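You operate a simulated robot arm through the tools that you are given. There is no shell and no other tool.

You are at the controls of a simulated two-armed robot. One attempt, no reset.

## Task
Latch the green hose stub, blow it clear, shut the air, then put the small red cap on.
Fine: open the air and hold the blow button till the lamp lights.

Only the result counts: the job must be done as asked and must still hold three seconds after the hand-in. Knocking over, shifting, dropping, spilling or breaking anything else fails it. Lids that push on must go on centred and level and be pressed home; caps that screw on are set level and turned clockwise until they are tight.

## Robot
Two 7-joint arms with two-finger parallel grippers on one trunk that stands fixed in place. Base frame: the origin is at the foot of the trunk, x ahead of it, y to its left, z up. Lengths are in cm, angles in rad, forces in N, time in s.
The left shoulder is at [3, 11.9, 103.5], the right one opposite. With the tool pointing down near the work surface each hand reaches from about 26 to 68 cm from the base axis, measured 20 degrees to its own side. Payload 3.43 kg a hand.
The tool frame of a hand sits at the grasp point between the pads (the TCP): z along the fingers, y along the line on which they close. The tips reach 3 cm beyond it. Largest opening 9.4 cm; finger width 2.8, thickness 1; the body of the gripper, 5 by 9.6 cm, starts 5.5 cm behind the TCP.
Orientation is that of the tool frame in the base frame, as a unit quaternion [w, x, y, z]. With the fingers straight down and closing along the base's y, the tool's x points along the base's -x, its y along +y and its z along -z.

## Interface
- The arms move only by the tool move_arm. It takes "left_plan", "right_plan" or both (then of equal length, played together; a hand with none holds still); each is a list of rows, each a list of 7 numbers: the finger opening in cm, from 0 to 9.4, then the shift along the base's x, y, z in cm, then the turn, a rotation vector about the base's x, y, z in rad. In form: [[grip, x, y, z, rx, ry, rz], ...]. A call has 1 to 20 rows; each row shifts and turns the commanded pose from where the row before left it. Each row takes 0.2 s and may step no farther than 5 cm and 0.15 rad from the row before; otherwise, or with a gripper value out of range, the whole call is refused. A pose out of reach is approached as far as the arm can. The call stops where the force on the tool passes 80 N (or 10 N more than at its start, if that is more) or the arm is blocked; 0.2 s more then pass. The fingers move at their own pace (about 7.2 cm/s each) and stop on an object; they squeeze with about 27 N. The grip force told is the motor's: it shows also when the fingers shut on nothing. Time passes only in rows, and 0.2 s behind the last, so rows that do not move let the fingers close. The reply holds the time, the measured pose of the TCP, the force on the tool along the base axes, the opening and the grip force, in the units named above and with some noise, with the torque about the TCP (base axes, N m) and any sound that the robot's microphone picked up.
- Cameras (640 x 400 px; columns grow to the right, rows downward): "scene" is now at [3.45, 0.37, 172.68]; the picture's right is [0.06, -1.00, 0.00], its down [-0.87, -0.05, -0.50] and it looks along [0.49, 0.03, -0.87] (base axes); focal length 344 px, centre (320, 200). "left" rides on the left gripper at [7.6, -1.4, -10.3] in its tool frame; the picture's right is [0.18, 0.98, 0.00], its down [-0.75, 0.14, -0.64] and it looks along [-0.63, 0.12, 0.77] (tool axes); focal length 243 px, centre (320, 200). "right" rides on the right gripper at [7.6, 1.4, -10.3] in its tool frame; the picture's right is [-0.18, 0.98, 0.00], its down [-0.75, -0.14, -0.64] and it looks along [-0.63, -0.12, 0.77] (tool axes); focal length 243 px, centre (320, 200). There is no depth. A picture from a camera that has moved, and an enlarged one, comes with that camera's place and axes in the base frame and with its lens.
- snapshot(camera): a new picture of that camera. No time passes.
- lift_body(by): slides the trunk up (or, below 0, down) by that many cm; the arms and the scene camera ride with it, the base frame stays. It gives what a move gives, with no picture.
- pan_tilt(pan, tilt): turns the head with the scene camera to pan (to the left, within 2.496 rad either way) and tilt (down, from -0.506 to 1.204), counted from straight ahead of the robot. It gives what a move gives.
- close_up(camera, box): a new picture of the part [left, top, right, bottom] of that camera's present view, enlarged. No time passes.
- job_done(): hands the job in; it is judged then, once.

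Nothing tells you positions but the pictures and the camera data. Unless the task says otherwise, let go and move clear before handing in.

The tools are called after "Call:" by a JSON object that holds its "method" and its "body". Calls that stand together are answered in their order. move_arm: Moves the arms, as the interface text tells. Its arguments: {"type":"object","properties":{"left_plan":{"type":"array"},"right_plan":{"type":"array"}},"required":[]} The other tools are called the same way: lift_body (by) slides the trunk up or down; pan_tilt (pan, tilt) turns the head that bears the scene camera; snapshot (camera) takes a picture; close_up (camera, box) takes an enlarged picture of a part of a camera's view; job_done () hands the job in.

At the start:

```text
clock: 0.0
left_ee_pos: [48.8, 26.25, 111.16]
left_ee_rot: [0.0, 0.0, 1.0, -0.001]
left_force: [-0.5, -0.4, -0.8]
left_wrist_torque: [-0.03, 0.01, 0.0]
left_grip_width: 9.39
left_grip_force: 0.1
right_ee_pos: [41.77, -9.98, 111.98]
right_ee_rot: [0.001, 0.0, 1.0, 0.001]
right_force: [0.3, -0.1, 0.3]
right_wrist_torque: [0.01, -0.01, 0.01]
right_grip_width: 9.43
right_grip_force: 0.1
trunk travel left (down, up): [-30.0, 11.0]
head pan, tilt: [0.058, 1.052]
```

scene: 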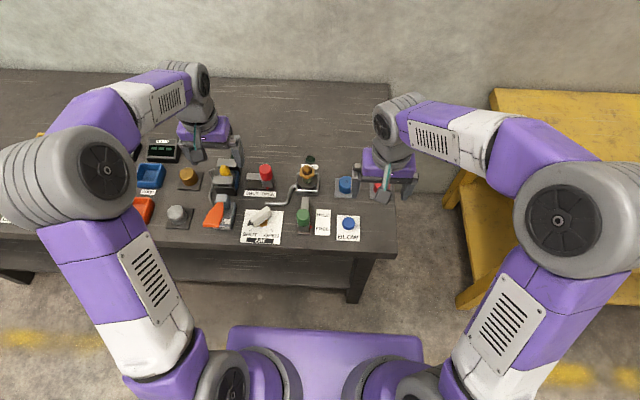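
right: 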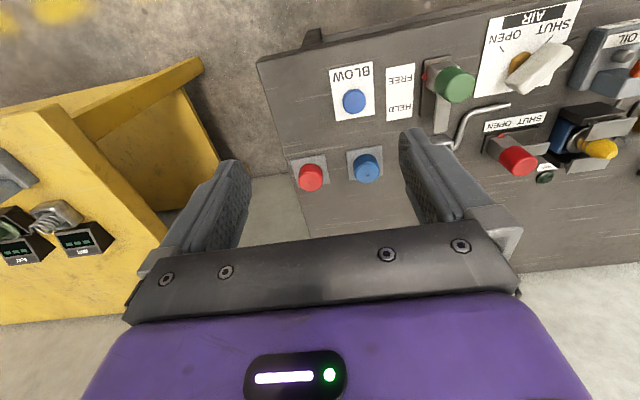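
left: 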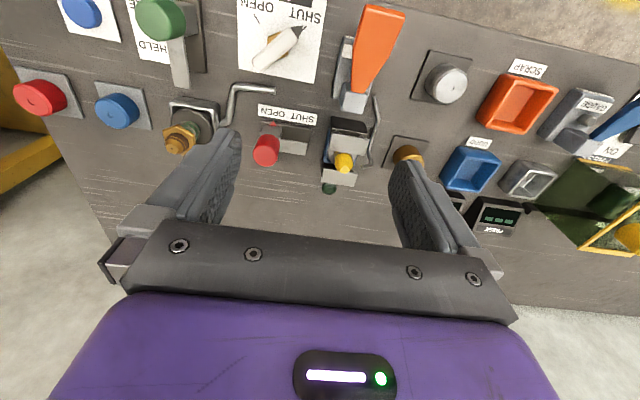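

I see a bench with several fittings: an AIR knob (shut/open), a green-handled slider with HELD/FREE labels, a blue BLOW button, red and blue caps on pads, and hose stubs. I'll look closer before moving anything.

Call:
{"method": "close_up", "body": {"camera": "scene", "box": [130, 130, 290, 250]}}

Call:
{"method": "close_up", "body": {"camera": "scene", "box": [230, 140, 400, 250]}}

Call:
{"method": "close_up", "body": {"camera": "right", "box": [260, 0, 640, 230]}}

Call:
{"method": "close_up", "body": {"camera": "left", "box": [0, 0, 400, 230]}}

Call:
{"method": "close_up", "body": {"camera": "left", "box": [300, 0, 640, 260]}}

Call:
{"method": "close_up", "body": {"camera": "right", "box": [0, 140, 200, 280]}}

```text
3.33 times, centred on (210, 190) of scene
camera zoom: at [3.45, 0.37, 172.68], right [0.06, -1.0, 0.0], down [-0.87, -0.05, -0.5], along [0.49, 0.03, -0.87], focal length 1145 px, centre (687, 233)
```

zoom: 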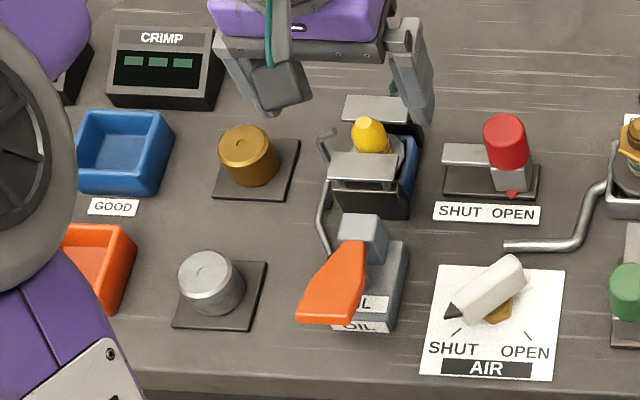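

```text
3.64 times, centred on (315, 195) of scene
camera zoom: at [3.45, 0.37, 172.68], right [0.06, -1.0, 0.0], down [-0.87, -0.05, -0.5], along [0.49, 0.03, -0.87], focal length 1250 px, centre (338, 218)
```

zoom: 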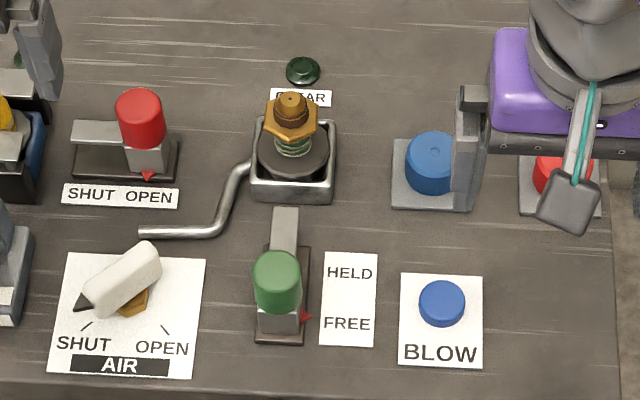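

```text
1.68 times, centred on (450, 115) of right
camera zoom: at [34.19, -8.77, 122.23], right [0.18, 0.98, 0.0], down [0.75, -0.14, 0.64], along [0.63, -0.12, -0.77], focal length 409 px, centre (101, 343)
```

zoom: 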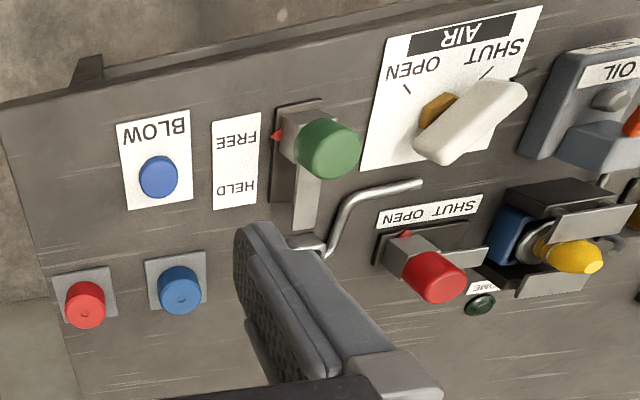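

```text
1.60 times, centred on (200, 115) of left
camera zoom: at [41.2, 24.86, 121.3], right [-0.18, 0.98, 0.0], down [0.75, 0.14, 0.64], along [0.63, 0.12, -0.77], focal length 388 px, centre (512, 336)
```

zoom: 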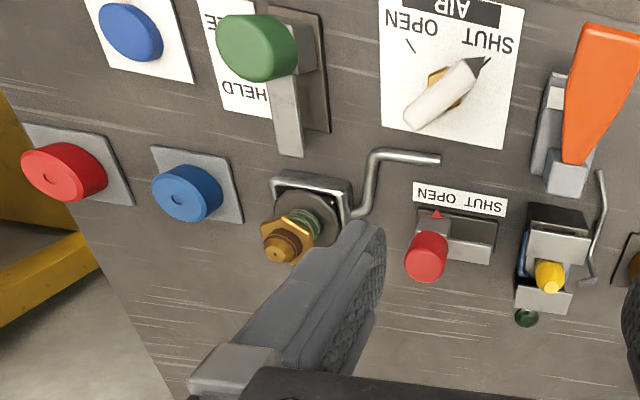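

```text
1.54 times, centred on (470, 130) of left
camera zoom: at [41.2, 24.86, 121.3], right [-0.18, 0.98, 0.0], down [0.75, 0.14, 0.64], along [0.63, 0.12, -0.77], focal length 373 px, centre (89, 308)
```

zoom: 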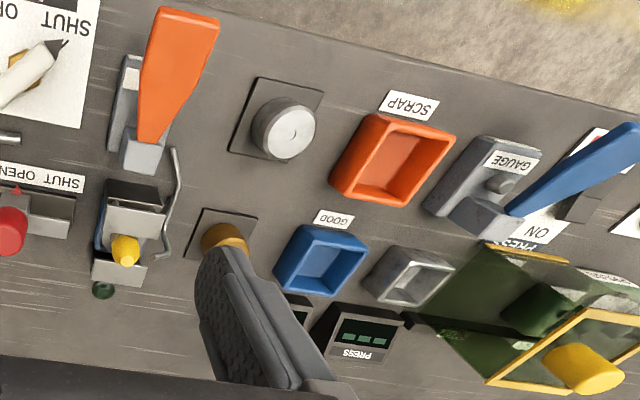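

```text
2.86 times, centred on (100, 210) of right
camera zoom: at [34.19, -8.77, 122.23], right [0.18, 0.98, 0.0], down [0.75, -0.14, 0.64], along [0.63, -0.12, -0.77], focal length 693 px, centre (949, 171)
```

zoom: 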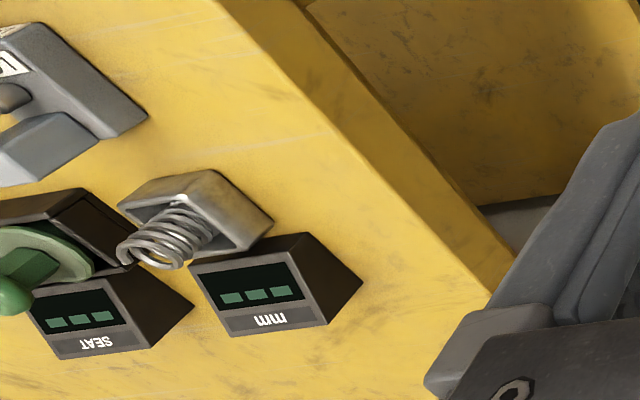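

The bench has two similar stations; the green stub is by the CLEAR lamp with the green HELD/FREE slide. I'll zoom further in on the stub, slide, lamp, caps and AIR knob.

Call:
{"method": "close_up", "body": {"camera": "scene", "box": [285, 145, 335, 240]}}

Call:
{"method": "close_up", "body": {"camera": "scene", "box": [290, 150, 325, 172]}}

Call:
{"method": "close_up", "body": {"camera": "scene", "box": [330, 165, 400, 209]}}

Call:
{"method": "close_up", "body": {"camera": "scene", "box": [235, 195, 295, 245]}}

Call:
{"method": "close_up", "body": {"camera": "left", "box": [150, 80, 270, 160]}}

Call:
{"method": "close_up", "body": {"camera": "right", "box": [280, 130, 400, 205]}}

```text
4.21 times, centred on (310, 192) of scene
camera zoom: at [3.45, 0.37, 172.68], right [0.06, -1.0, 0.0], down [-0.87, -0.05, -0.5], along [0.49, 0.03, -0.87], focal length 1447 px, centre (362, 232)
```

zoom: 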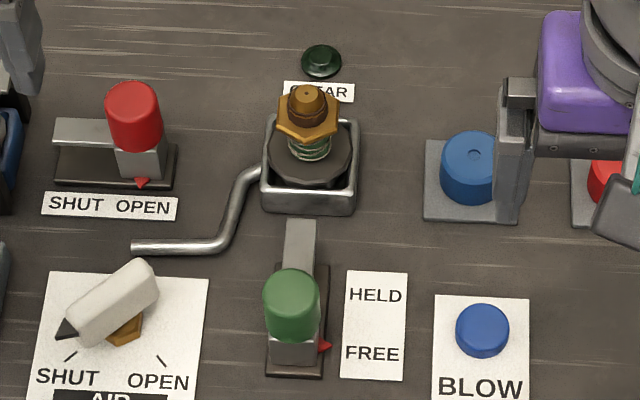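

```text
16.00 times, centred on (308, 161) of scene
camera zoom: at [3.45, 0.37, 172.68], right [0.06, -1.0, 0.0], down [-0.87, -0.05, -0.5], along [0.49, 0.03, -0.87], focal length 5498 px, centre (520, 824)
```

zoom: 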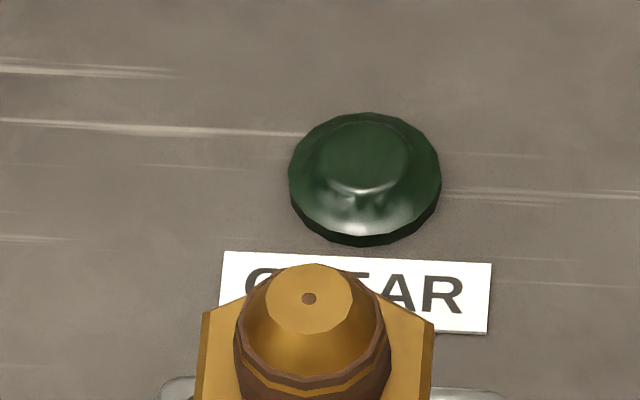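

```text
9.09 times, centred on (365, 187) of scene
camera zoom: at [3.45, 0.37, 172.68], right [0.06, -1.0, 0.0], down [-0.87, -0.05, -0.5], along [0.49, 0.03, -0.87], focal length 3124 px, centre (-89, 318)
```

zoom: 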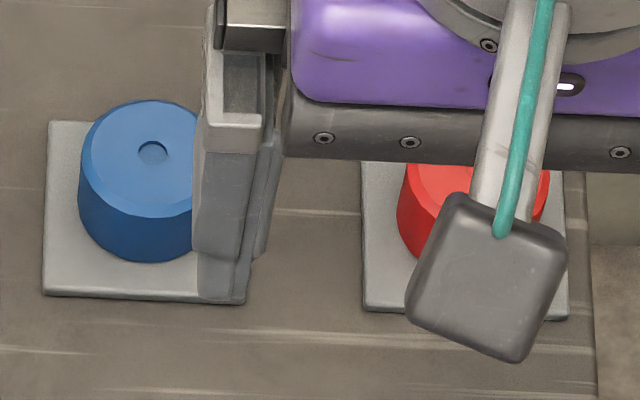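

```text
8.00 times, centred on (265, 220) of scene
camera zoom: at [3.45, 0.37, 172.68], right [0.06, -1.0, 0.0], down [-0.87, -0.05, -0.5], along [0.49, 0.03, -0.87], focal length 2749 px, centre (760, 40)
```

zoom: 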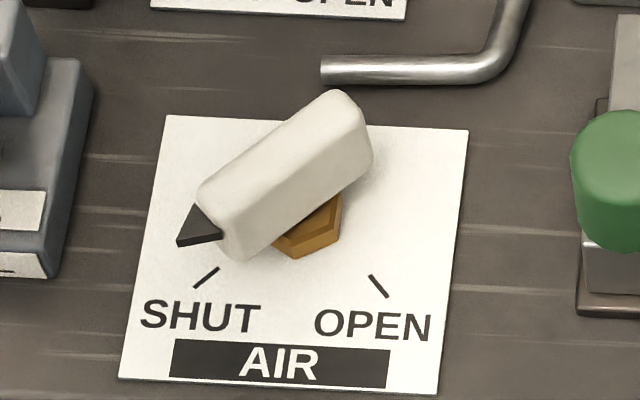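

```text
5.00 times, centred on (210, 120) of left
camera zoom: at [41.2, 24.86, 121.3], right [-0.18, 0.98, 0.0], down [0.75, 0.14, 0.64], along [0.63, 0.12, -0.77], focal length 1213 px, centre (870, 600)
```

zoom: 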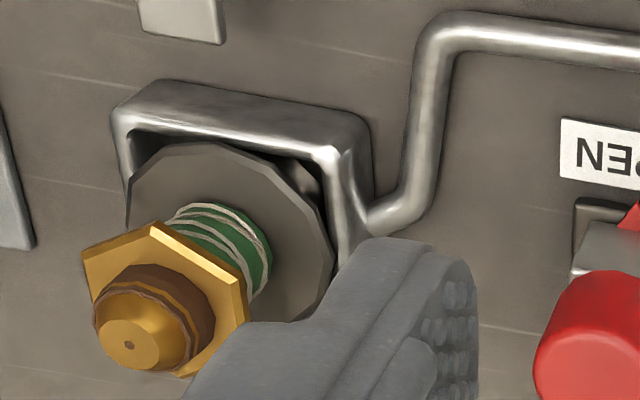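

```text
5.33 times, centred on (340, 168) of right
camera zoom: at [34.19, -8.77, 122.23], right [0.18, 0.98, 0.0], down [0.75, -0.14, 0.64], along [0.63, -0.12, -0.77], focal length 1294 px, centre (213, 373)
```

zoom: 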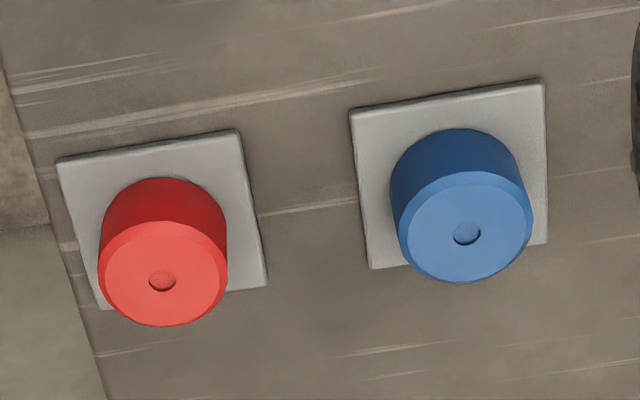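

The layout reads clearly: the green slide is at FREE, AIR points to SHUT, and the red cap is at about (61, -16). I'll bring the left hand above the green slide and the right hand above the red cap, well clear, to measure with the wrist cameras.

Call:
{"method": "move_arm", "body": {"left_plan": [[9.4, -0.3, -3, -1.5, 0, 0, 0], [9.4, -0.3, -3, -1.5, 0, 0, 0], [9.4, -0.3, -3, -1.5, 0, 0, 0], [9.4, -0.3, -3, -1.5, 0, 0, 0], [9.4, -0.3, -3, -1.5, 0, 0, 0], [9.4, -0.3, -3, -1.5, 0, 0, 0]], "right_plan": [[9.4, 3, -1, -2, 0, 0, 0], [9.4, 3, -1, -2, 0, 0, 0], [9.4, 3, -1, -2, 0, 0, 0], [9.4, 3, -1, -2, 0, 0, 0], [9.4, 3, -1, -2, 0, 0, 0], [9.4, 3, -1, -2, 0, 0, 0]]}}

Call:
{"method": "snapshot", "body": {"camera": "left"}}

Call:
{"method": "snapshot", "body": {"camera": "right"}}

Call:
{"method": "snapshot", "body": {"camera": "scene"}}

```text
clock: 1.4
left_ee_pos: [47.07, 8.24, 102.07]
left_ee_rot: [-0.001, -0.001, 1.0, 0.0]
left_force: [0.3, 0.0, -0.9]
left_wrist_torque: [-0.01, -0.01, -0.02]
left_grip_width: 9.38
left_grip_force: 0.1
right_ee_pos: [59.76, -16.12, 99.91]
right_ee_rot: [0.0, -0.001, 1.0, 0.0]
right_force: [0.7, 0.0, 0.6]
right_wrist_torque: [0.02, 0.04, 0.01]
right_grip_width: 9.4
right_grip_force: 0.1
trunk travel left (down, up): [-30.0, 11.0]
head pan, tilt: [0.058, 1.052]
```

```text
taken
camera left: at [39.49, 6.79, 112.26], right [-0.19, 0.98, 0.0], down [0.75, 0.14, 0.64], along [0.63, 0.12, -0.77], focal length 243 px, centre (320, 200)
```

left: 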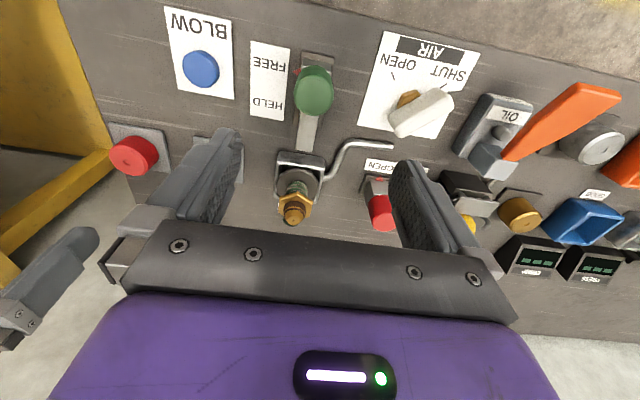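

```text
taken
camera right: at [52.18, -14.9, 110.13], right [0.18, 0.98, 0.0], down [0.75, -0.14, 0.64], along [0.63, -0.12, -0.77], focal length 243 px, centre (320, 200)
```

right: 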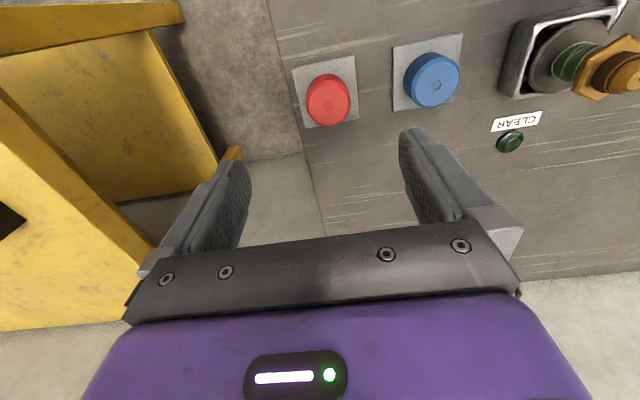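

```text
taken
camera scene: at [3.65, 0.24, 172.67], right [0.06, -1.0, 0.0], down [-0.87, -0.05, -0.49], along [0.49, 0.03, -0.87], focal length 344 px, centre (320, 200)
```

scene: 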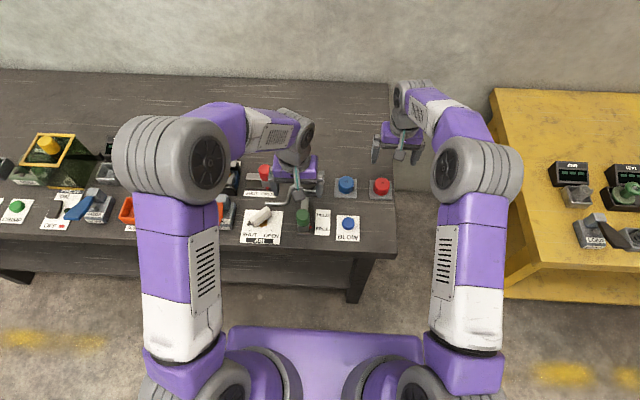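

The right hand is above the red cap and the left hand sits over the green slide area. I'll enlarge both wrist views to pin down the heights precisely.

Call:
{"method": "close_up", "body": {"camera": "left", "box": [230, 40, 350, 235]}}

Call:
{"method": "close_up", "body": {"camera": "left", "box": [340, 20, 490, 160]}}

Call:
{"method": "close_up", "body": {"camera": "scene", "box": [235, 165, 405, 255]}}

Call:
{"method": "close_up", "body": {"camera": "right", "box": [280, 20, 640, 180]}}

```text
2.05 times, centred on (290, 138) of left
camera zoom: at [39.49, 6.79, 112.26], right [-0.19, 0.98, 0.0], down [0.75, 0.14, 0.64], along [0.63, 0.12, -0.77], focal length 498 px, centre (382, 328)
```

zoom: 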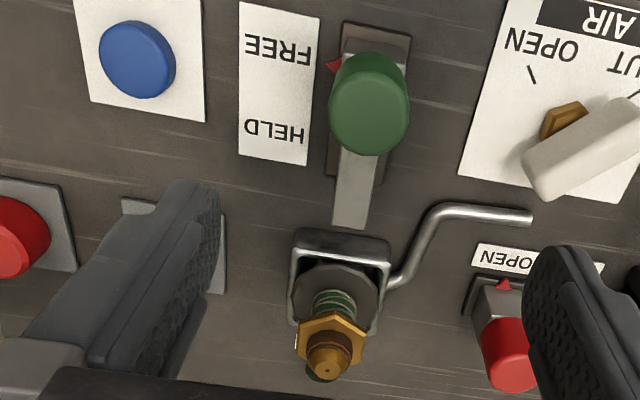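

```text
2.86 times, centred on (415, 90) of left
camera zoom: at [39.49, 6.79, 112.26], right [-0.19, 0.98, 0.0], down [0.75, 0.14, 0.64], along [0.63, 0.12, -0.77], focal length 693 px, centre (49, 514)
```

zoom: 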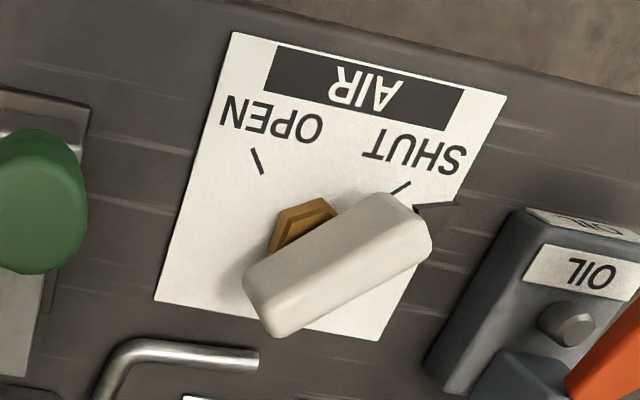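

```text
3.76 times, centred on (320, 210) of scene
camera zoom: at [3.65, 0.24, 172.67], right [0.06, -1.0, 0.0], down [-0.87, -0.05, -0.49], along [0.49, 0.03, -0.87], focal length 1294 px, centre (320, 162)
```

zoom: 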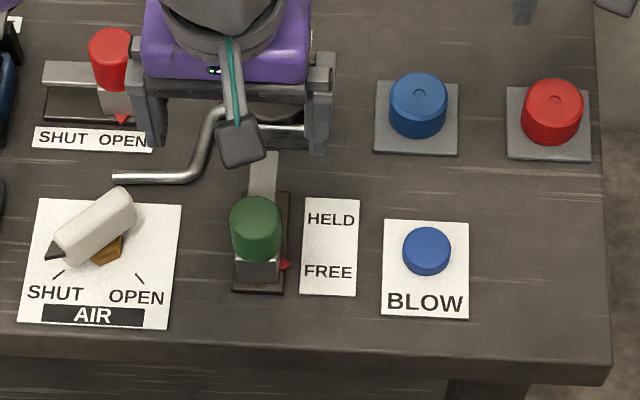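

```text
1.78 times, centred on (460, 100) of right
camera zoom: at [52.18, -14.9, 110.13], right [0.18, 0.98, 0.0], down [0.75, -0.14, 0.64], along [0.63, -0.12, -0.77], focal length 431 px, centre (71, 378)
```

zoom: 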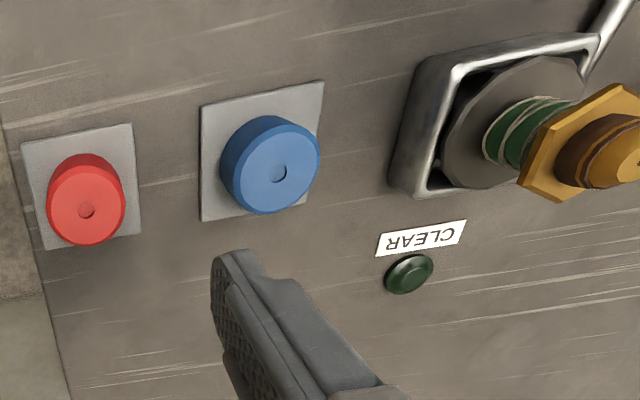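

Measurements agree: bench top at z≈80, red cap top at about (60.8, -15.5, 84.3), stub tip at about (60.6, 7.5, 91), and the green knob near (45.9, 7.4) with its top at about 90.5. I'll lower the left hand closer above the green knob to refine this.

Call:
{"method": "move_arm", "body": {"left_plan": [[9.4, -0.6, -0.4, -2, 0, 0, 0], [9.4, -0.6, -0.4, -2, 0, 0, 0], [9.4, 0, 0, 0, 0, 0, 0]]}}

Call:
{"method": "snapshot", "body": {"camera": "left"}}

Call:
{"method": "close_up", "body": {"camera": "right", "box": [480, 0, 640, 170]}}

Call:
{"method": "close_up", "body": {"camera": "scene", "box": [280, 175, 330, 240]}}

```text
clock: 2.2
left_ee_pos: [45.72, 7.33, 98.03]
left_ee_rot: [0.0, -0.001, 1.0, 0.0]
left_force: [-0.5, 0.8, -0.3]
left_wrist_torque: [-0.01, 0.0, -0.01]
left_grip_width: 9.4
left_grip_force: 0.1
right_ee_pos: [59.61, -16.16, 100.02]
right_ee_rot: [0.001, 0.0, 1.0, 0.0]
right_force: [-0.1, 0.4, -0.2]
right_wrist_torque: [0.03, -0.01, 0.0]
right_grip_width: 9.41
right_grip_force: 0.0
trunk travel left (down, up): [-30.0, 11.0]
head pan, tilt: [0.058, 1.052]
```

```text
taken
camera left: at [38.14, 5.95, 108.28], right [-0.19, 0.98, 0.0], down [0.75, 0.14, 0.64], along [0.63, 0.12, -0.77], focal length 243 px, centre (320, 200)
```

left: 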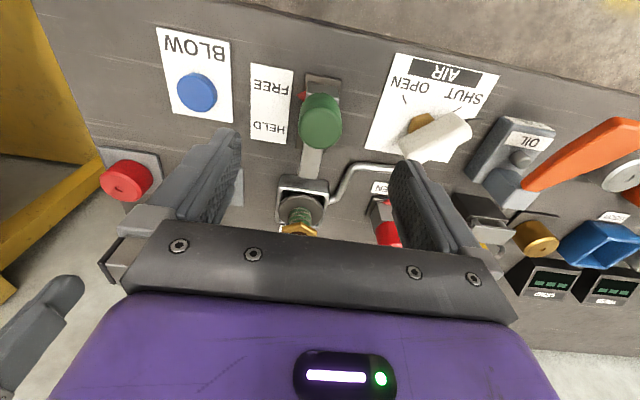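

```text
2.35 times, centred on (560, 85) of right
camera zoom: at [52.05, -14.77, 110.23], right [0.18, 0.98, 0.0], down [0.75, -0.14, 0.64], along [0.63, -0.12, -0.77], focal length 571 px, centre (-245, 471)
```

zoom: 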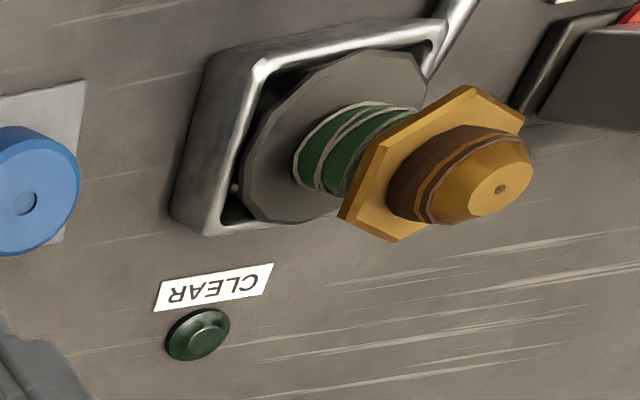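

```text
6.15 times, centred on (305, 208) of scene
camera zoom: at [3.47, 0.35, 172.68], right [0.06, -1.0, 0.0], down [-0.87, -0.05, -0.5], along [0.49, 0.03, -0.87], focal length 2114 px, centre (412, 154)
```

zoom: 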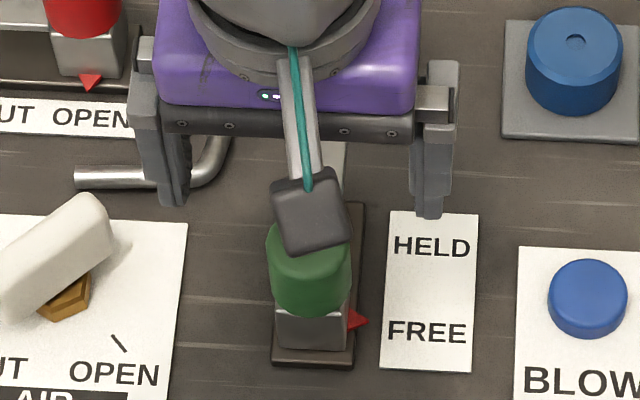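

The left hand is centred over the green knob. I'll descend with open fingers and close on the knob.

Call:
{"method": "move_arm", "body": {"left_plan": [[9.4, 0, 0, -3, 0, 0, 0], [9.4, 0, 0, -3, 0, 0, 0], [9.4, 0, 0, -2.5, 0, 0, 0], [6, 0, 0, 0, 0, 0, 0], [3, 0, 0, 0, 0, 0, 0], [2, 0, 0, 0, 0, 0, 0], [2, 0, 0, 0, 0, 0, 0]]}}

Call:
{"method": "snapshot", "body": {"camera": "left"}}

Call:
{"method": "close_up", "body": {"camera": "scene", "box": [280, 175, 330, 240]}}

```text
clock: 3.8
left_ee_pos: [45.84, 7.47, 89.67]
left_ee_rot: [-0.001, 0.0, 1.0, 0.0]
left_force: [0.6, -1.6, -2.7]
left_wrist_torque: [0.65, -0.36, 0.09]
left_grip_width: 3.73
left_grip_force: 45.4
right_ee_pos: [59.57, -15.97, 99.93]
right_ee_rot: [0.0, 0.0, 1.0, 0.001]
right_force: [-0.2, 0.6, 0.4]
right_wrist_torque: [-0.04, -0.03, 0.02]
right_grip_width: 9.43
right_grip_force: 0.0
trunk travel left (down, up): [-30.0, 11.0]
head pan, tilt: [0.058, 1.052]
```

```text
taken
camera left: at [38.26, 6.11, 99.84], right [-0.19, 0.98, 0.0], down [0.75, 0.14, 0.64], along [0.63, 0.12, -0.77], focal length 243 px, centre (320, 200)
```

left: 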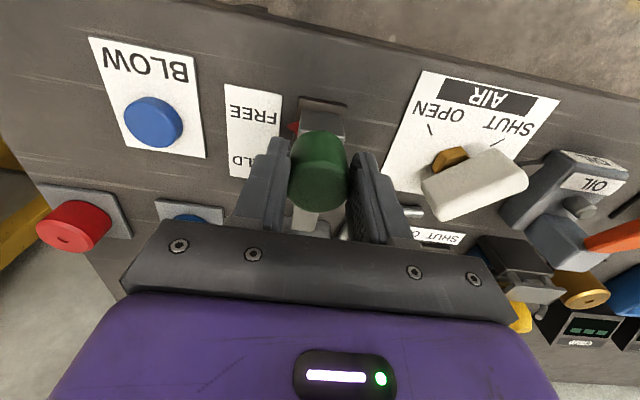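

```text
6.15 times, centred on (305, 208) of scene
camera zoom: at [3.46, 0.37, 172.68], right [0.06, -1.0, 0.0], down [-0.87, -0.05, -0.5], along [0.49, 0.03, -0.87], focal length 2114 px, centre (412, 154)
```

zoom: 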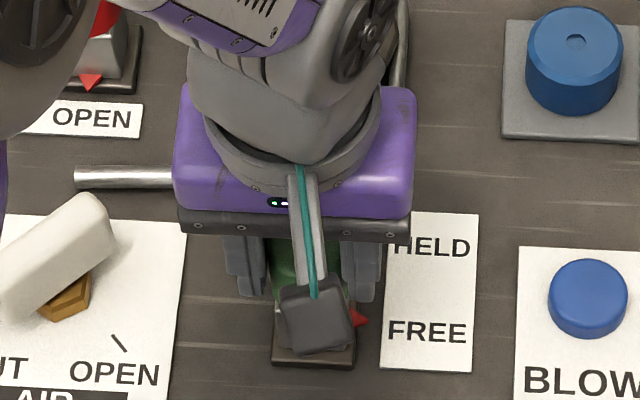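

The knob is held at 3.7 cm width. Now I slide it forward toward HELD, watching force and pointer.

Call:
{"method": "move_arm", "body": {"left_plan": [[2, 0.5, 0, 0, 0, 0, 0], [2, 0.5, 0, 0, 0, 0, 0], [2, 0.5, 0, 0, 0, 0, 0], [2, 0.5, 0, 0, 0, 0, 0], [2, 0.5, 0, 0, 0, 0, 0], [2, 0.5, 0, 0, 0, 0, 0]]}}

Call:
{"method": "close_up", "body": {"camera": "scene", "box": [280, 165, 330, 240]}}

Call:
{"method": "snapshot", "body": {"camera": "left"}}

```text
clock: 5.2
left_ee_pos: [48.91, 7.48, 89.68]
left_ee_rot: [-0.001, -0.001, 1.0, 0.0]
left_force: [0.0, 5.7, 2.5]
left_wrist_torque: [-0.43, 1.39, -0.2]
left_grip_width: 3.76
left_grip_force: 45.0
right_ee_pos: [59.67, -15.99, 100.09]
right_ee_rot: [0.001, 0.001, 1.0, 0.001]
right_force: [0.3, -0.8, -0.2]
right_wrist_torque: [0.0, 0.02, -0.02]
right_grip_width: 9.41
right_grip_force: 0.0
trunk travel left (down, up): [-30.0, 11.0]
head pan, tilt: [0.058, 1.052]
```

```text
5.33 times, centred on (305, 202) of scene
camera zoom: at [3.46, 0.46, 172.7], right [0.06, -1.0, 0.0], down [-0.87, -0.05, -0.5], along [0.49, 0.03, -0.87], focal length 1833 px, centre (400, 187)
```

zoom: 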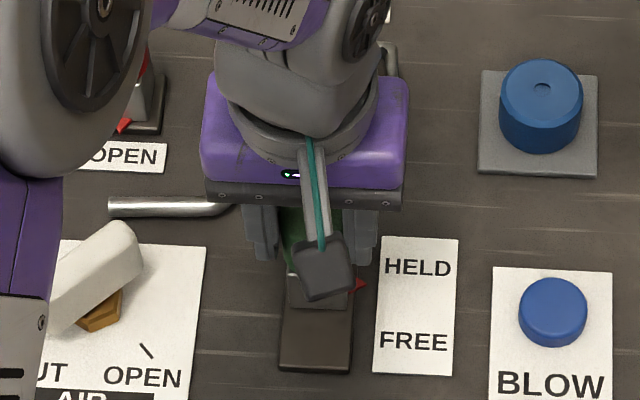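

```text
taken
camera left: at [41.17, 6.1, 99.86], right [-0.19, 0.98, 0.0], down [0.75, 0.14, 0.64], along [0.63, 0.12, -0.77], focal length 243 px, centre (320, 200)
```

left: 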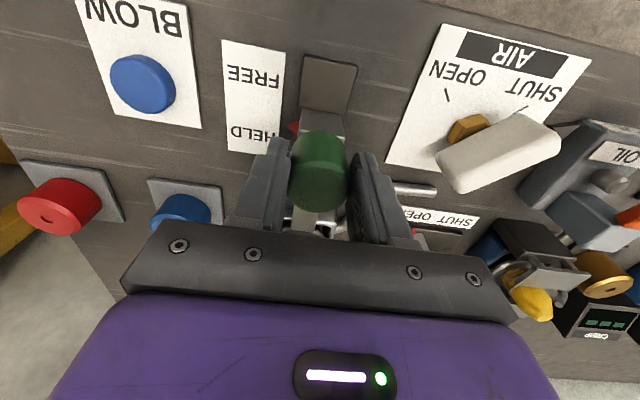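

The pointer has moved most of the way to HELD with little force. I'll continue in small steps until it meets its stop.

Call:
{"method": "move_arm", "body": {"left_plan": [[2, 0.4, 0, 0, 0, 0, 0], [2, 0.4, 0, 0, 0, 0, 0], [2, 0.3, 0, 0, 0, 0, 0], [2, 0, 0, 0, 0, 0, 0]]}}

Call:
{"method": "close_up", "body": {"camera": "scene", "box": [280, 165, 330, 240]}}

```text
clock: 6.2
left_ee_pos: [50.01, 7.6, 89.63]
left_ee_rot: [0.001, -0.001, 1.0, 0.0]
left_force: [2.2, 7.1, 9.6]
left_wrist_torque: [0.68, 0.97, 0.18]
left_grip_width: 3.75
left_grip_force: 44.9
right_ee_pos: [59.58, -16.04, 99.95]
right_ee_rot: [0.002, 0.001, 1.0, 0.001]
right_force: [-0.7, -1.6, 0.7]
right_wrist_torque: [0.0, 0.02, 0.01]
right_grip_width: 9.39
right_grip_force: 0.1
trunk travel left (down, up): [-30.0, 11.0]
head pan, tilt: [0.058, 1.052]
```

```text
5.33 times, centred on (305, 202) of scene
camera zoom: at [3.42, 0.45, 172.69], right [0.06, -1.0, 0.0], down [-0.87, -0.05, -0.5], along [0.49, 0.03, -0.87], focal length 1833 px, centre (400, 187)
```

zoom: 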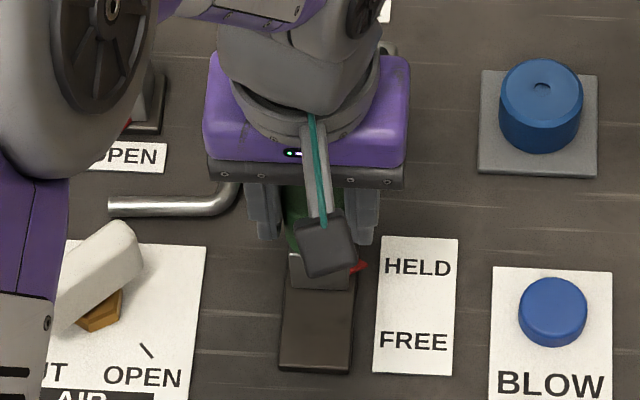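

The pointer is level with HELD but no stop yet. I'll nudge further in small increments watching the force.

Call:
{"method": "move_arm", "body": {"left_plan": [[2, 0.2, 0, 0, 0, 0, 0], [2, 0.2, 0, 0, 0, 0, 0], [2, 0.2, 0, 0, 0, 0, 0], [2, 0, 0, 0, 0, 0, 0]]}}

Call:
{"method": "close_up", "body": {"camera": "scene", "box": [280, 165, 330, 240]}}

Call:
{"method": "snapshot", "body": {"camera": "left"}}

```text
clock: 7.2
left_ee_pos: [50.4, 7.54, 89.65]
left_ee_rot: [0.0, 0.0, 1.0, 0.0]
left_force: [-7.0, 5.1, 12.1]
left_wrist_torque: [0.6, -0.58, -0.1]
left_grip_width: 3.76
left_grip_force: 44.6
right_ee_pos: [59.51, -15.86, 99.94]
right_ee_rot: [0.002, 0.001, 1.0, 0.001]
right_force: [0.2, -0.3, 0.5]
right_wrist_torque: [0.0, 0.04, 0.04]
right_grip_width: 9.4
right_grip_force: 0.1
trunk travel left (down, up): [-30.0, 11.0]
head pan, tilt: [0.058, 1.052]
```

```text
5.33 times, centred on (305, 202) of scene
camera zoom: at [3.2, 0.43, 172.7], right [0.06, -1.0, 0.0], down [-0.87, -0.05, -0.5], along [0.5, 0.03, -0.87], focal length 1833 px, centre (400, 187)
```

zoom: 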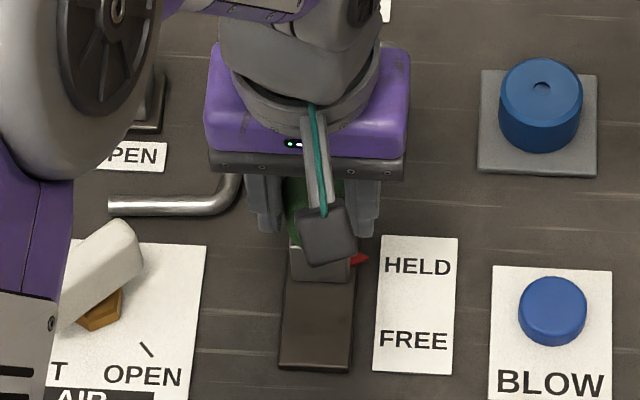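

```text
taken
camera left: at [42.75, 6.12, 99.84], right [-0.18, 0.98, 0.0], down [0.75, 0.14, 0.64], along [0.63, 0.12, -0.77], focal length 243 px, centre (320, 200)
```

left: 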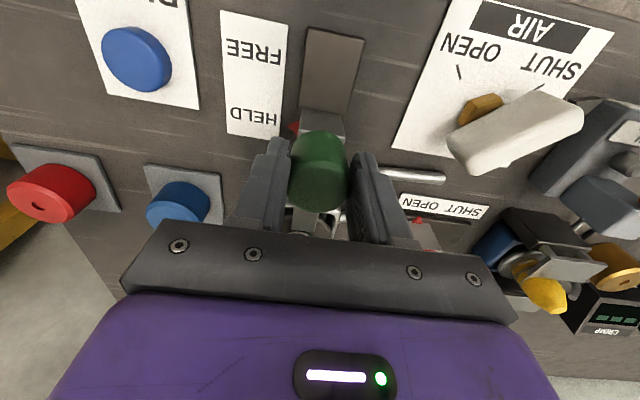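

Force is starting to build (-7 N in x), suggesting the stop is reached. One more small push to confirm it's at the end.

Call:
{"method": "move_arm", "body": {"left_plan": [[2, 0.2, 0, 0, 0, 0, 0], [2, 0.2, 0, 0, 0, 0, 0], [2, 0, 0, 0, 0, 0, 0]]}}

Call:
{"method": "close_up", "body": {"camera": "right", "box": [480, 0, 640, 170]}}

```text
clock: 8.0
left_ee_pos: [50.42, 7.53, 89.68]
left_ee_rot: [-0.002, -0.001, 1.0, 0.001]
left_force: [-24.9, 5.6, 13.0]
left_wrist_torque: [-0.89, 0.06, 0.06]
left_grip_width: 3.76
left_grip_force: 44.6
right_ee_pos: [59.39, -15.89, 100.14]
right_ee_rot: [0.002, 0.0, 1.0, 0.001]
right_force: [-0.4, 1.0, 0.0]
right_wrist_torque: [0.01, 0.0, 0.01]
right_grip_width: 9.38
right_grip_force: 0.0
trunk travel left (down, up): [-30.0, 11.0]
head pan, tilt: [0.058, 1.052]
```

```text
2.35 times, centred on (560, 85) of right
camera zoom: at [51.71, -14.71, 110.41], right [0.18, 0.98, 0.0], down [0.75, -0.14, 0.65], along [0.63, -0.12, -0.76], focal length 571 px, centre (-245, 471)
```

zoom: 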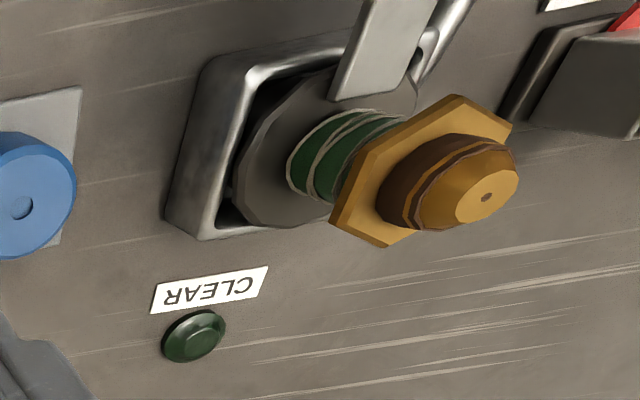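

The slide is on its hard stop and the latch bar now sits over the stub's grommet (HELD). I'll relax the push, release, and lift clear.

Call:
{"method": "move_arm", "body": {"left_plan": [[2, -0.2, 0, 0, 0, 0, 0], [2, -0.2, 0, 0, 0, 0, 0], [6, 0, 0, 0, 0, 0, 0], [9.4, 0, 0, 0, 0, 0, 0], [9.4, 0, 0, 0, 0, 0, 0], [9.4, 0, 0, 3, 0, 0, 0], [9.4, 0, 0, 4, 0, 0, 0], [9.4, 0, 0, 4, 0, 0, 0]]}}

Call:
{"method": "snapshot", "body": {"camera": "left"}}

Call:
{"method": "close_up", "body": {"camera": "scene", "box": [280, 165, 330, 240]}}

```text
clock: 9.8
left_ee_pos: [50.15, 7.65, 100.45]
left_ee_rot: [0.0, -0.001, 1.0, 0.0]
left_force: [0.6, 1.0, 0.5]
left_wrist_torque: [0.03, -0.02, 0.02]
left_grip_width: 9.38
left_grip_force: 0.0
right_ee_pos: [59.54, -16.15, 100.12]
right_ee_rot: [0.0, 0.0, 1.0, 0.001]
right_force: [-0.9, 0.2, -0.1]
right_wrist_torque: [0.02, -0.04, 0.01]
right_grip_width: 9.38
right_grip_force: 0.0
trunk travel left (down, up): [-30.0, 11.0]
head pan, tilt: [0.058, 1.052]
```

```text
taken
camera left: at [42.69, 6.15, 110.7], right [-0.18, 0.98, 0.0], down [0.75, 0.14, 0.64], along [0.63, 0.12, -0.77], focal length 243 px, centre (320, 200)
```

left: 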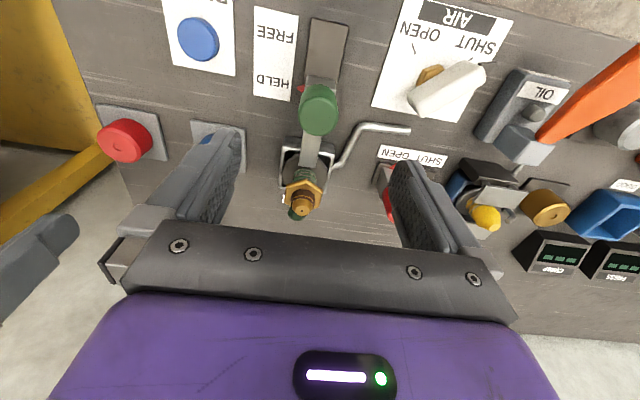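

```text
5.33 times, centred on (305, 202) of scene
camera zoom: at [3.35, 0.35, 172.69], right [0.06, -1.0, 0.0], down [-0.87, -0.05, -0.5], along [0.5, 0.03, -0.87], focal length 1833 px, centre (400, 187)
```

zoom: 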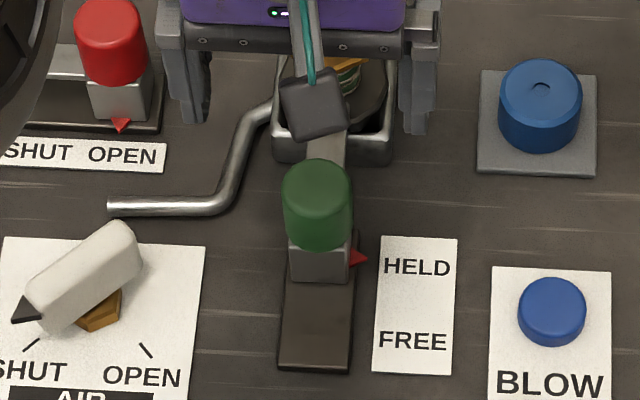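

Latch confirmed at HELD. Next I'll move the left hand above the AIR handle and the right hand (fingers shut) above the BLOW button for close viewing.

Call:
{"method": "move_arm", "body": {"left_plan": [[9.4, -0.6, 2.5, -0.5, 0, 0, 0], [9.4, -0.6, 2.5, -0.5, 0, 0, 0], [9.4, -0.6, 2.5, -0.5, 0, 0, 0], [9.4, -0.6, 2.5, -0.5, 0, 0, 0], [9.4, -0.6, 2.4, -0.5, 0, 0, 0], [9.4, 0, 0, 0, 0, 0, 0]], "right_plan": [[9.4, -2.2, 2.1, -0.5, 0, 0, 0], [6, -2.2, 2.1, -0.5, 0, 0, 0], [3, -2.2, 2.1, -1, 0, 0, 0], [0, -2.2, 2.1, -1, 0, 0, 0], [0, -2.1, 2.0, -1, 0, 0, 0], [0, 0, 0, 0, 0, 0, 0]]}}

Call:
{"method": "snapshot", "body": {"camera": "left"}}

Call:
{"method": "snapshot", "body": {"camera": "right"}}

Call:
{"method": "close_up", "body": {"camera": "left", "box": [250, 40, 410, 160]}}

Call:
{"method": "close_up", "body": {"camera": "right", "box": [250, 40, 410, 200]}}

Call:
{"method": "close_up", "body": {"camera": "scene", "box": [230, 165, 400, 255]}}

```text
clock: 11.2
left_ee_pos: [47.44, 19.86, 98.12]
left_ee_rot: [0.0, 0.0, 1.0, 0.0]
left_force: [-1.5, -0.2, 0.0]
left_wrist_torque: [0.01, -0.01, -0.01]
left_grip_width: 9.42
left_grip_force: 0.1
right_ee_pos: [48.95, -5.71, 95.91]
right_ee_rot: [0.001, 0.0, 1.0, 0.001]
right_force: [0.2, 0.3, 0.3]
right_wrist_torque: [0.02, -0.03, -0.01]
right_grip_width: 0.0
right_grip_force: 26.7
trunk travel left (down, up): [-30.0, 11.0]
head pan, tilt: [0.058, 1.052]
```

```text
taken
camera left: at [39.84, 18.5, 108.37], right [-0.18, 0.98, 0.0], down [0.75, 0.14, 0.64], along [0.63, 0.12, -0.77], focal length 243 px, centre (320, 200)
```

left: 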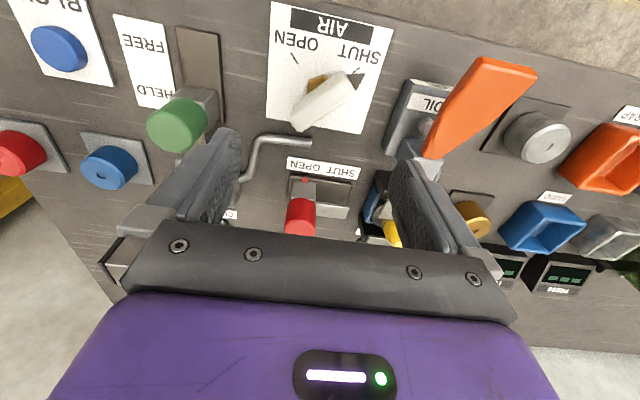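

```text
taken
camera right: at [41.4, -4.48, 106.23], right [0.18, 0.98, 0.0], down [0.75, -0.14, 0.64], along [0.63, -0.12, -0.77], focal length 243 px, centre (320, 200)
```

right: 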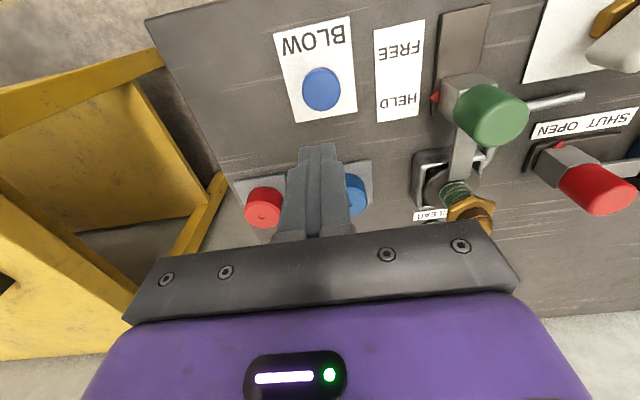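

```text
3.33 times, centred on (330, 100) of left
camera zoom: at [39.84, 18.5, 108.37], right [-0.18, 0.98, 0.0], down [0.75, 0.14, 0.64], along [0.63, 0.12, -0.77], focal length 809 px, centre (287, 533)
```

zoom: 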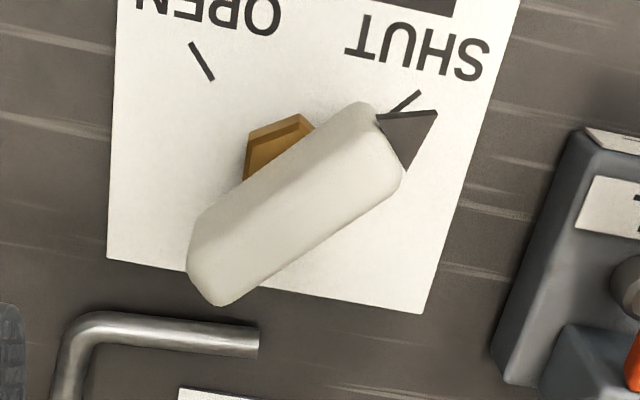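

```text
2.50 times, centred on (330, 120) of right
camera zoom: at [41.4, -4.48, 106.23], right [0.18, 0.98, 0.0], down [0.75, -0.14, 0.64], along [0.63, -0.12, -0.77], focal length 606 px, centre (295, 400)
```

zoom: 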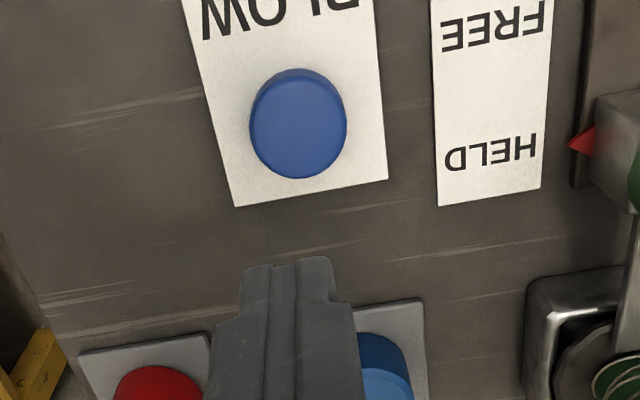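

```text
3.76 times, centred on (315, 210) of scene
camera zoom: at [3.5, 0.28, 172.68], right [0.06, -1.0, 0.0], down [-0.87, -0.05, -0.5], along [0.49, 0.03, -0.87], focal length 1294 px, centre (339, 162)
```

zoom: 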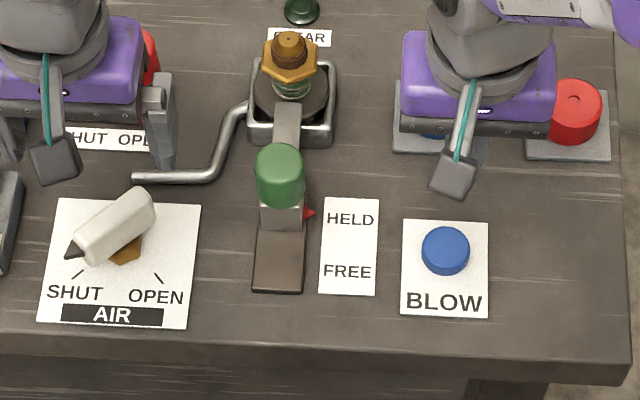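

The AIR handle centre/pivot comes out at about (47.0, 20.1), top near z≈86, pointing about 47° off toward SHUT. I'll yaw the left hand by -0.82 rad at this safe height so the fingers straddle the handle, then check.

Call:
{"method": "move_arm", "body": {"left_plan": [[6.5, -0.1, 0.05, 0, 0, 0, -0.137], [6.5, -0.1, 0.05, 0, 0, 0, -0.137], [6.5, -0.1, 0.05, 0, 0, 0, -0.137], [6.5, -0.1, 0.05, 0, 0, 0, -0.137], [6.5, 0, 0, 0, 0, 0, -0.136], [6.5, 0, 0, 0, 0, 0, -0.136], [6.5, 0, 0, 0, 0, 0, 0]]}}

Call:
{"method": "snapshot", "body": {"camera": "left"}}

Call:
{"method": "close_up", "body": {"camera": "scene", "box": [180, 140, 350, 250]}}

```text
clock: 12.8
left_ee_pos: [47.06, 20.04, 98.14]
left_ee_rot: [0.0, 0.399, 0.917, 0.0]
left_force: [-0.3, -0.4, -0.9]
left_wrist_torque: [0.02, -0.04, 0.01]
left_grip_width: 6.5
left_grip_force: 0.1
right_ee_pos: [48.93, -5.7, 96.06]
right_ee_rot: [0.001, 0.0, 1.0, 0.0]
right_force: [0.1, -0.1, -0.6]
right_wrist_torque: [0.0, 0.02, 0.03]
right_grip_width: 0.0
right_grip_force: 27.6
trunk travel left (down, up): [-30.0, 11.0]
head pan, tilt: [0.058, 1.052]
```

```text
taken
camera left: at [40.89, 24.69, 108.32], right [0.59, 0.8, 0.0], down [0.62, -0.46, 0.64], along [0.52, -0.38, -0.77], focal length 243 px, centre (320, 200)
```

left: 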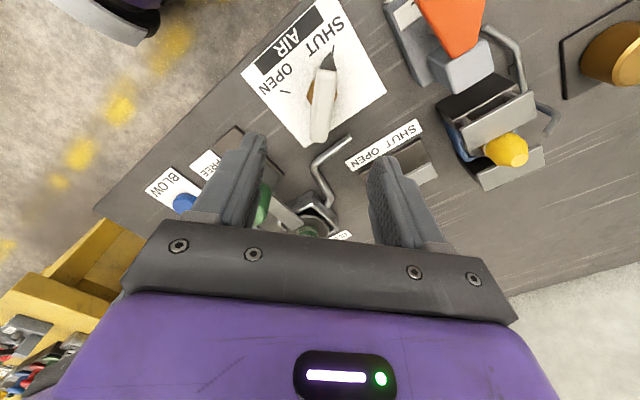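

```text
3.64 times, centred on (265, 195) of scene
camera zoom: at [3.45, 0.37, 172.68], right [0.06, -1.0, 0.0], down [-0.87, -0.05, -0.5], along [0.49, 0.03, -0.87], focal length 1250 px, centre (520, 218)
```

zoom: 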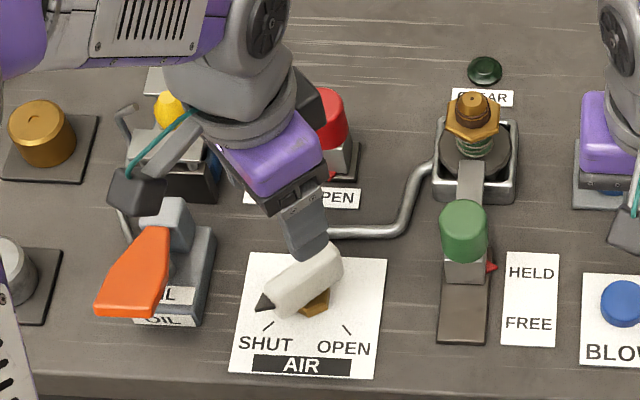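

The fingers now straddle the handle direction. I'll zoom in to check centring and alignment before descending.

Call:
{"method": "close_up", "body": {"camera": "left", "box": [260, 20, 400, 160]}}

```text
2.86 times, centred on (330, 90) of left
camera zoom: at [40.89, 24.69, 108.32], right [0.59, 0.8, 0.0], down [0.62, -0.46, 0.64], along [0.52, -0.38, -0.77], focal length 693 px, centre (291, 514)
```

zoom: 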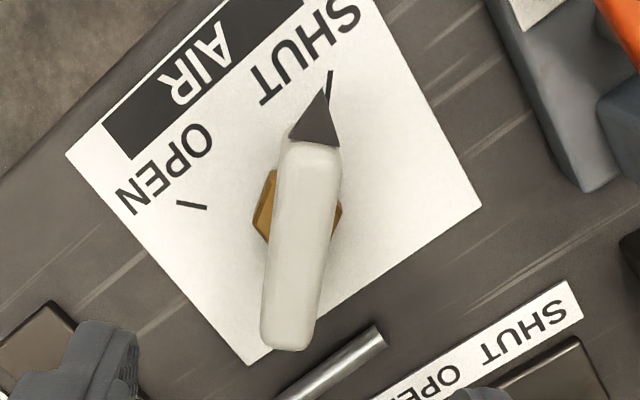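

The handle sits about 45° at SHUT, and I need a 0.33 cm centring shift. I'll correct, descend to just above the handle and recheck.

Call:
{"method": "move_arm", "body": {"left_plan": [[6.5, 0.24, 0.22, 0, 0, 0, 0.04], [6.5, 0, 0, -3, 0, 0, 0], [6.5, 0, 0, -3, 0, 0, 0], [6.5, 0, 0, -2.5, 0, 0, 0], [6.5, 0, 0, 0, 0, 0, 0]]}}

Call:
{"method": "snapshot", "body": {"camera": "left"}}

Call:
{"method": "close_up", "body": {"camera": "scene", "box": [180, 150, 350, 250]}}

```text
clock: 14.0
left_ee_pos: [47.21, 20.24, 89.55]
left_ee_rot: [0.0, 0.379, 0.925, 0.001]
left_force: [0.6, 0.1, 0.2]
left_wrist_torque: [0.03, -0.02, 0.03]
left_grip_width: 6.5
left_grip_force: 0.0
right_ee_pos: [48.92, -5.72, 95.95]
right_ee_rot: [0.001, 0.0, 1.0, 0.001]
right_force: [0.2, 0.7, -0.6]
right_wrist_torque: [0.01, 0.03, -0.01]
right_grip_width: 0.0
right_grip_force: 27.0
trunk travel left (down, up): [-30.0, 11.0]
head pan, tilt: [0.058, 1.052]
```

```text
taken
camera left: at [40.87, 24.53, 99.84], right [0.56, 0.83, 0.0], down [0.64, -0.43, 0.64], along [0.53, -0.36, -0.77], focal length 243 px, centre (320, 200)
```

left: 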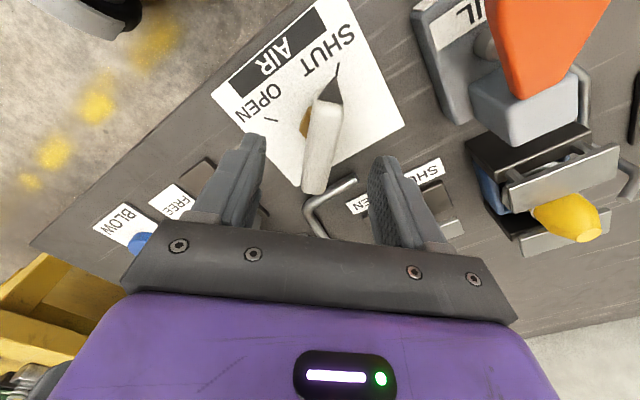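

```text
3.76 times, centred on (265, 200) of scene
camera zoom: at [3.4, 0.36, 172.69], right [0.06, -1.0, 0.0], down [-0.87, -0.05, -0.5], along [0.49, 0.03, -0.87], focal length 1294 px, centre (527, 200)
```

zoom: 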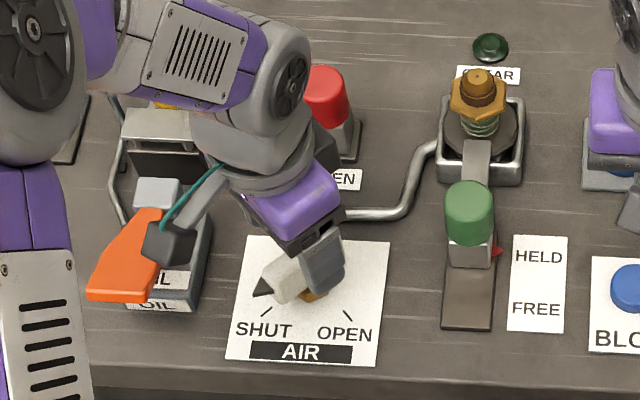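

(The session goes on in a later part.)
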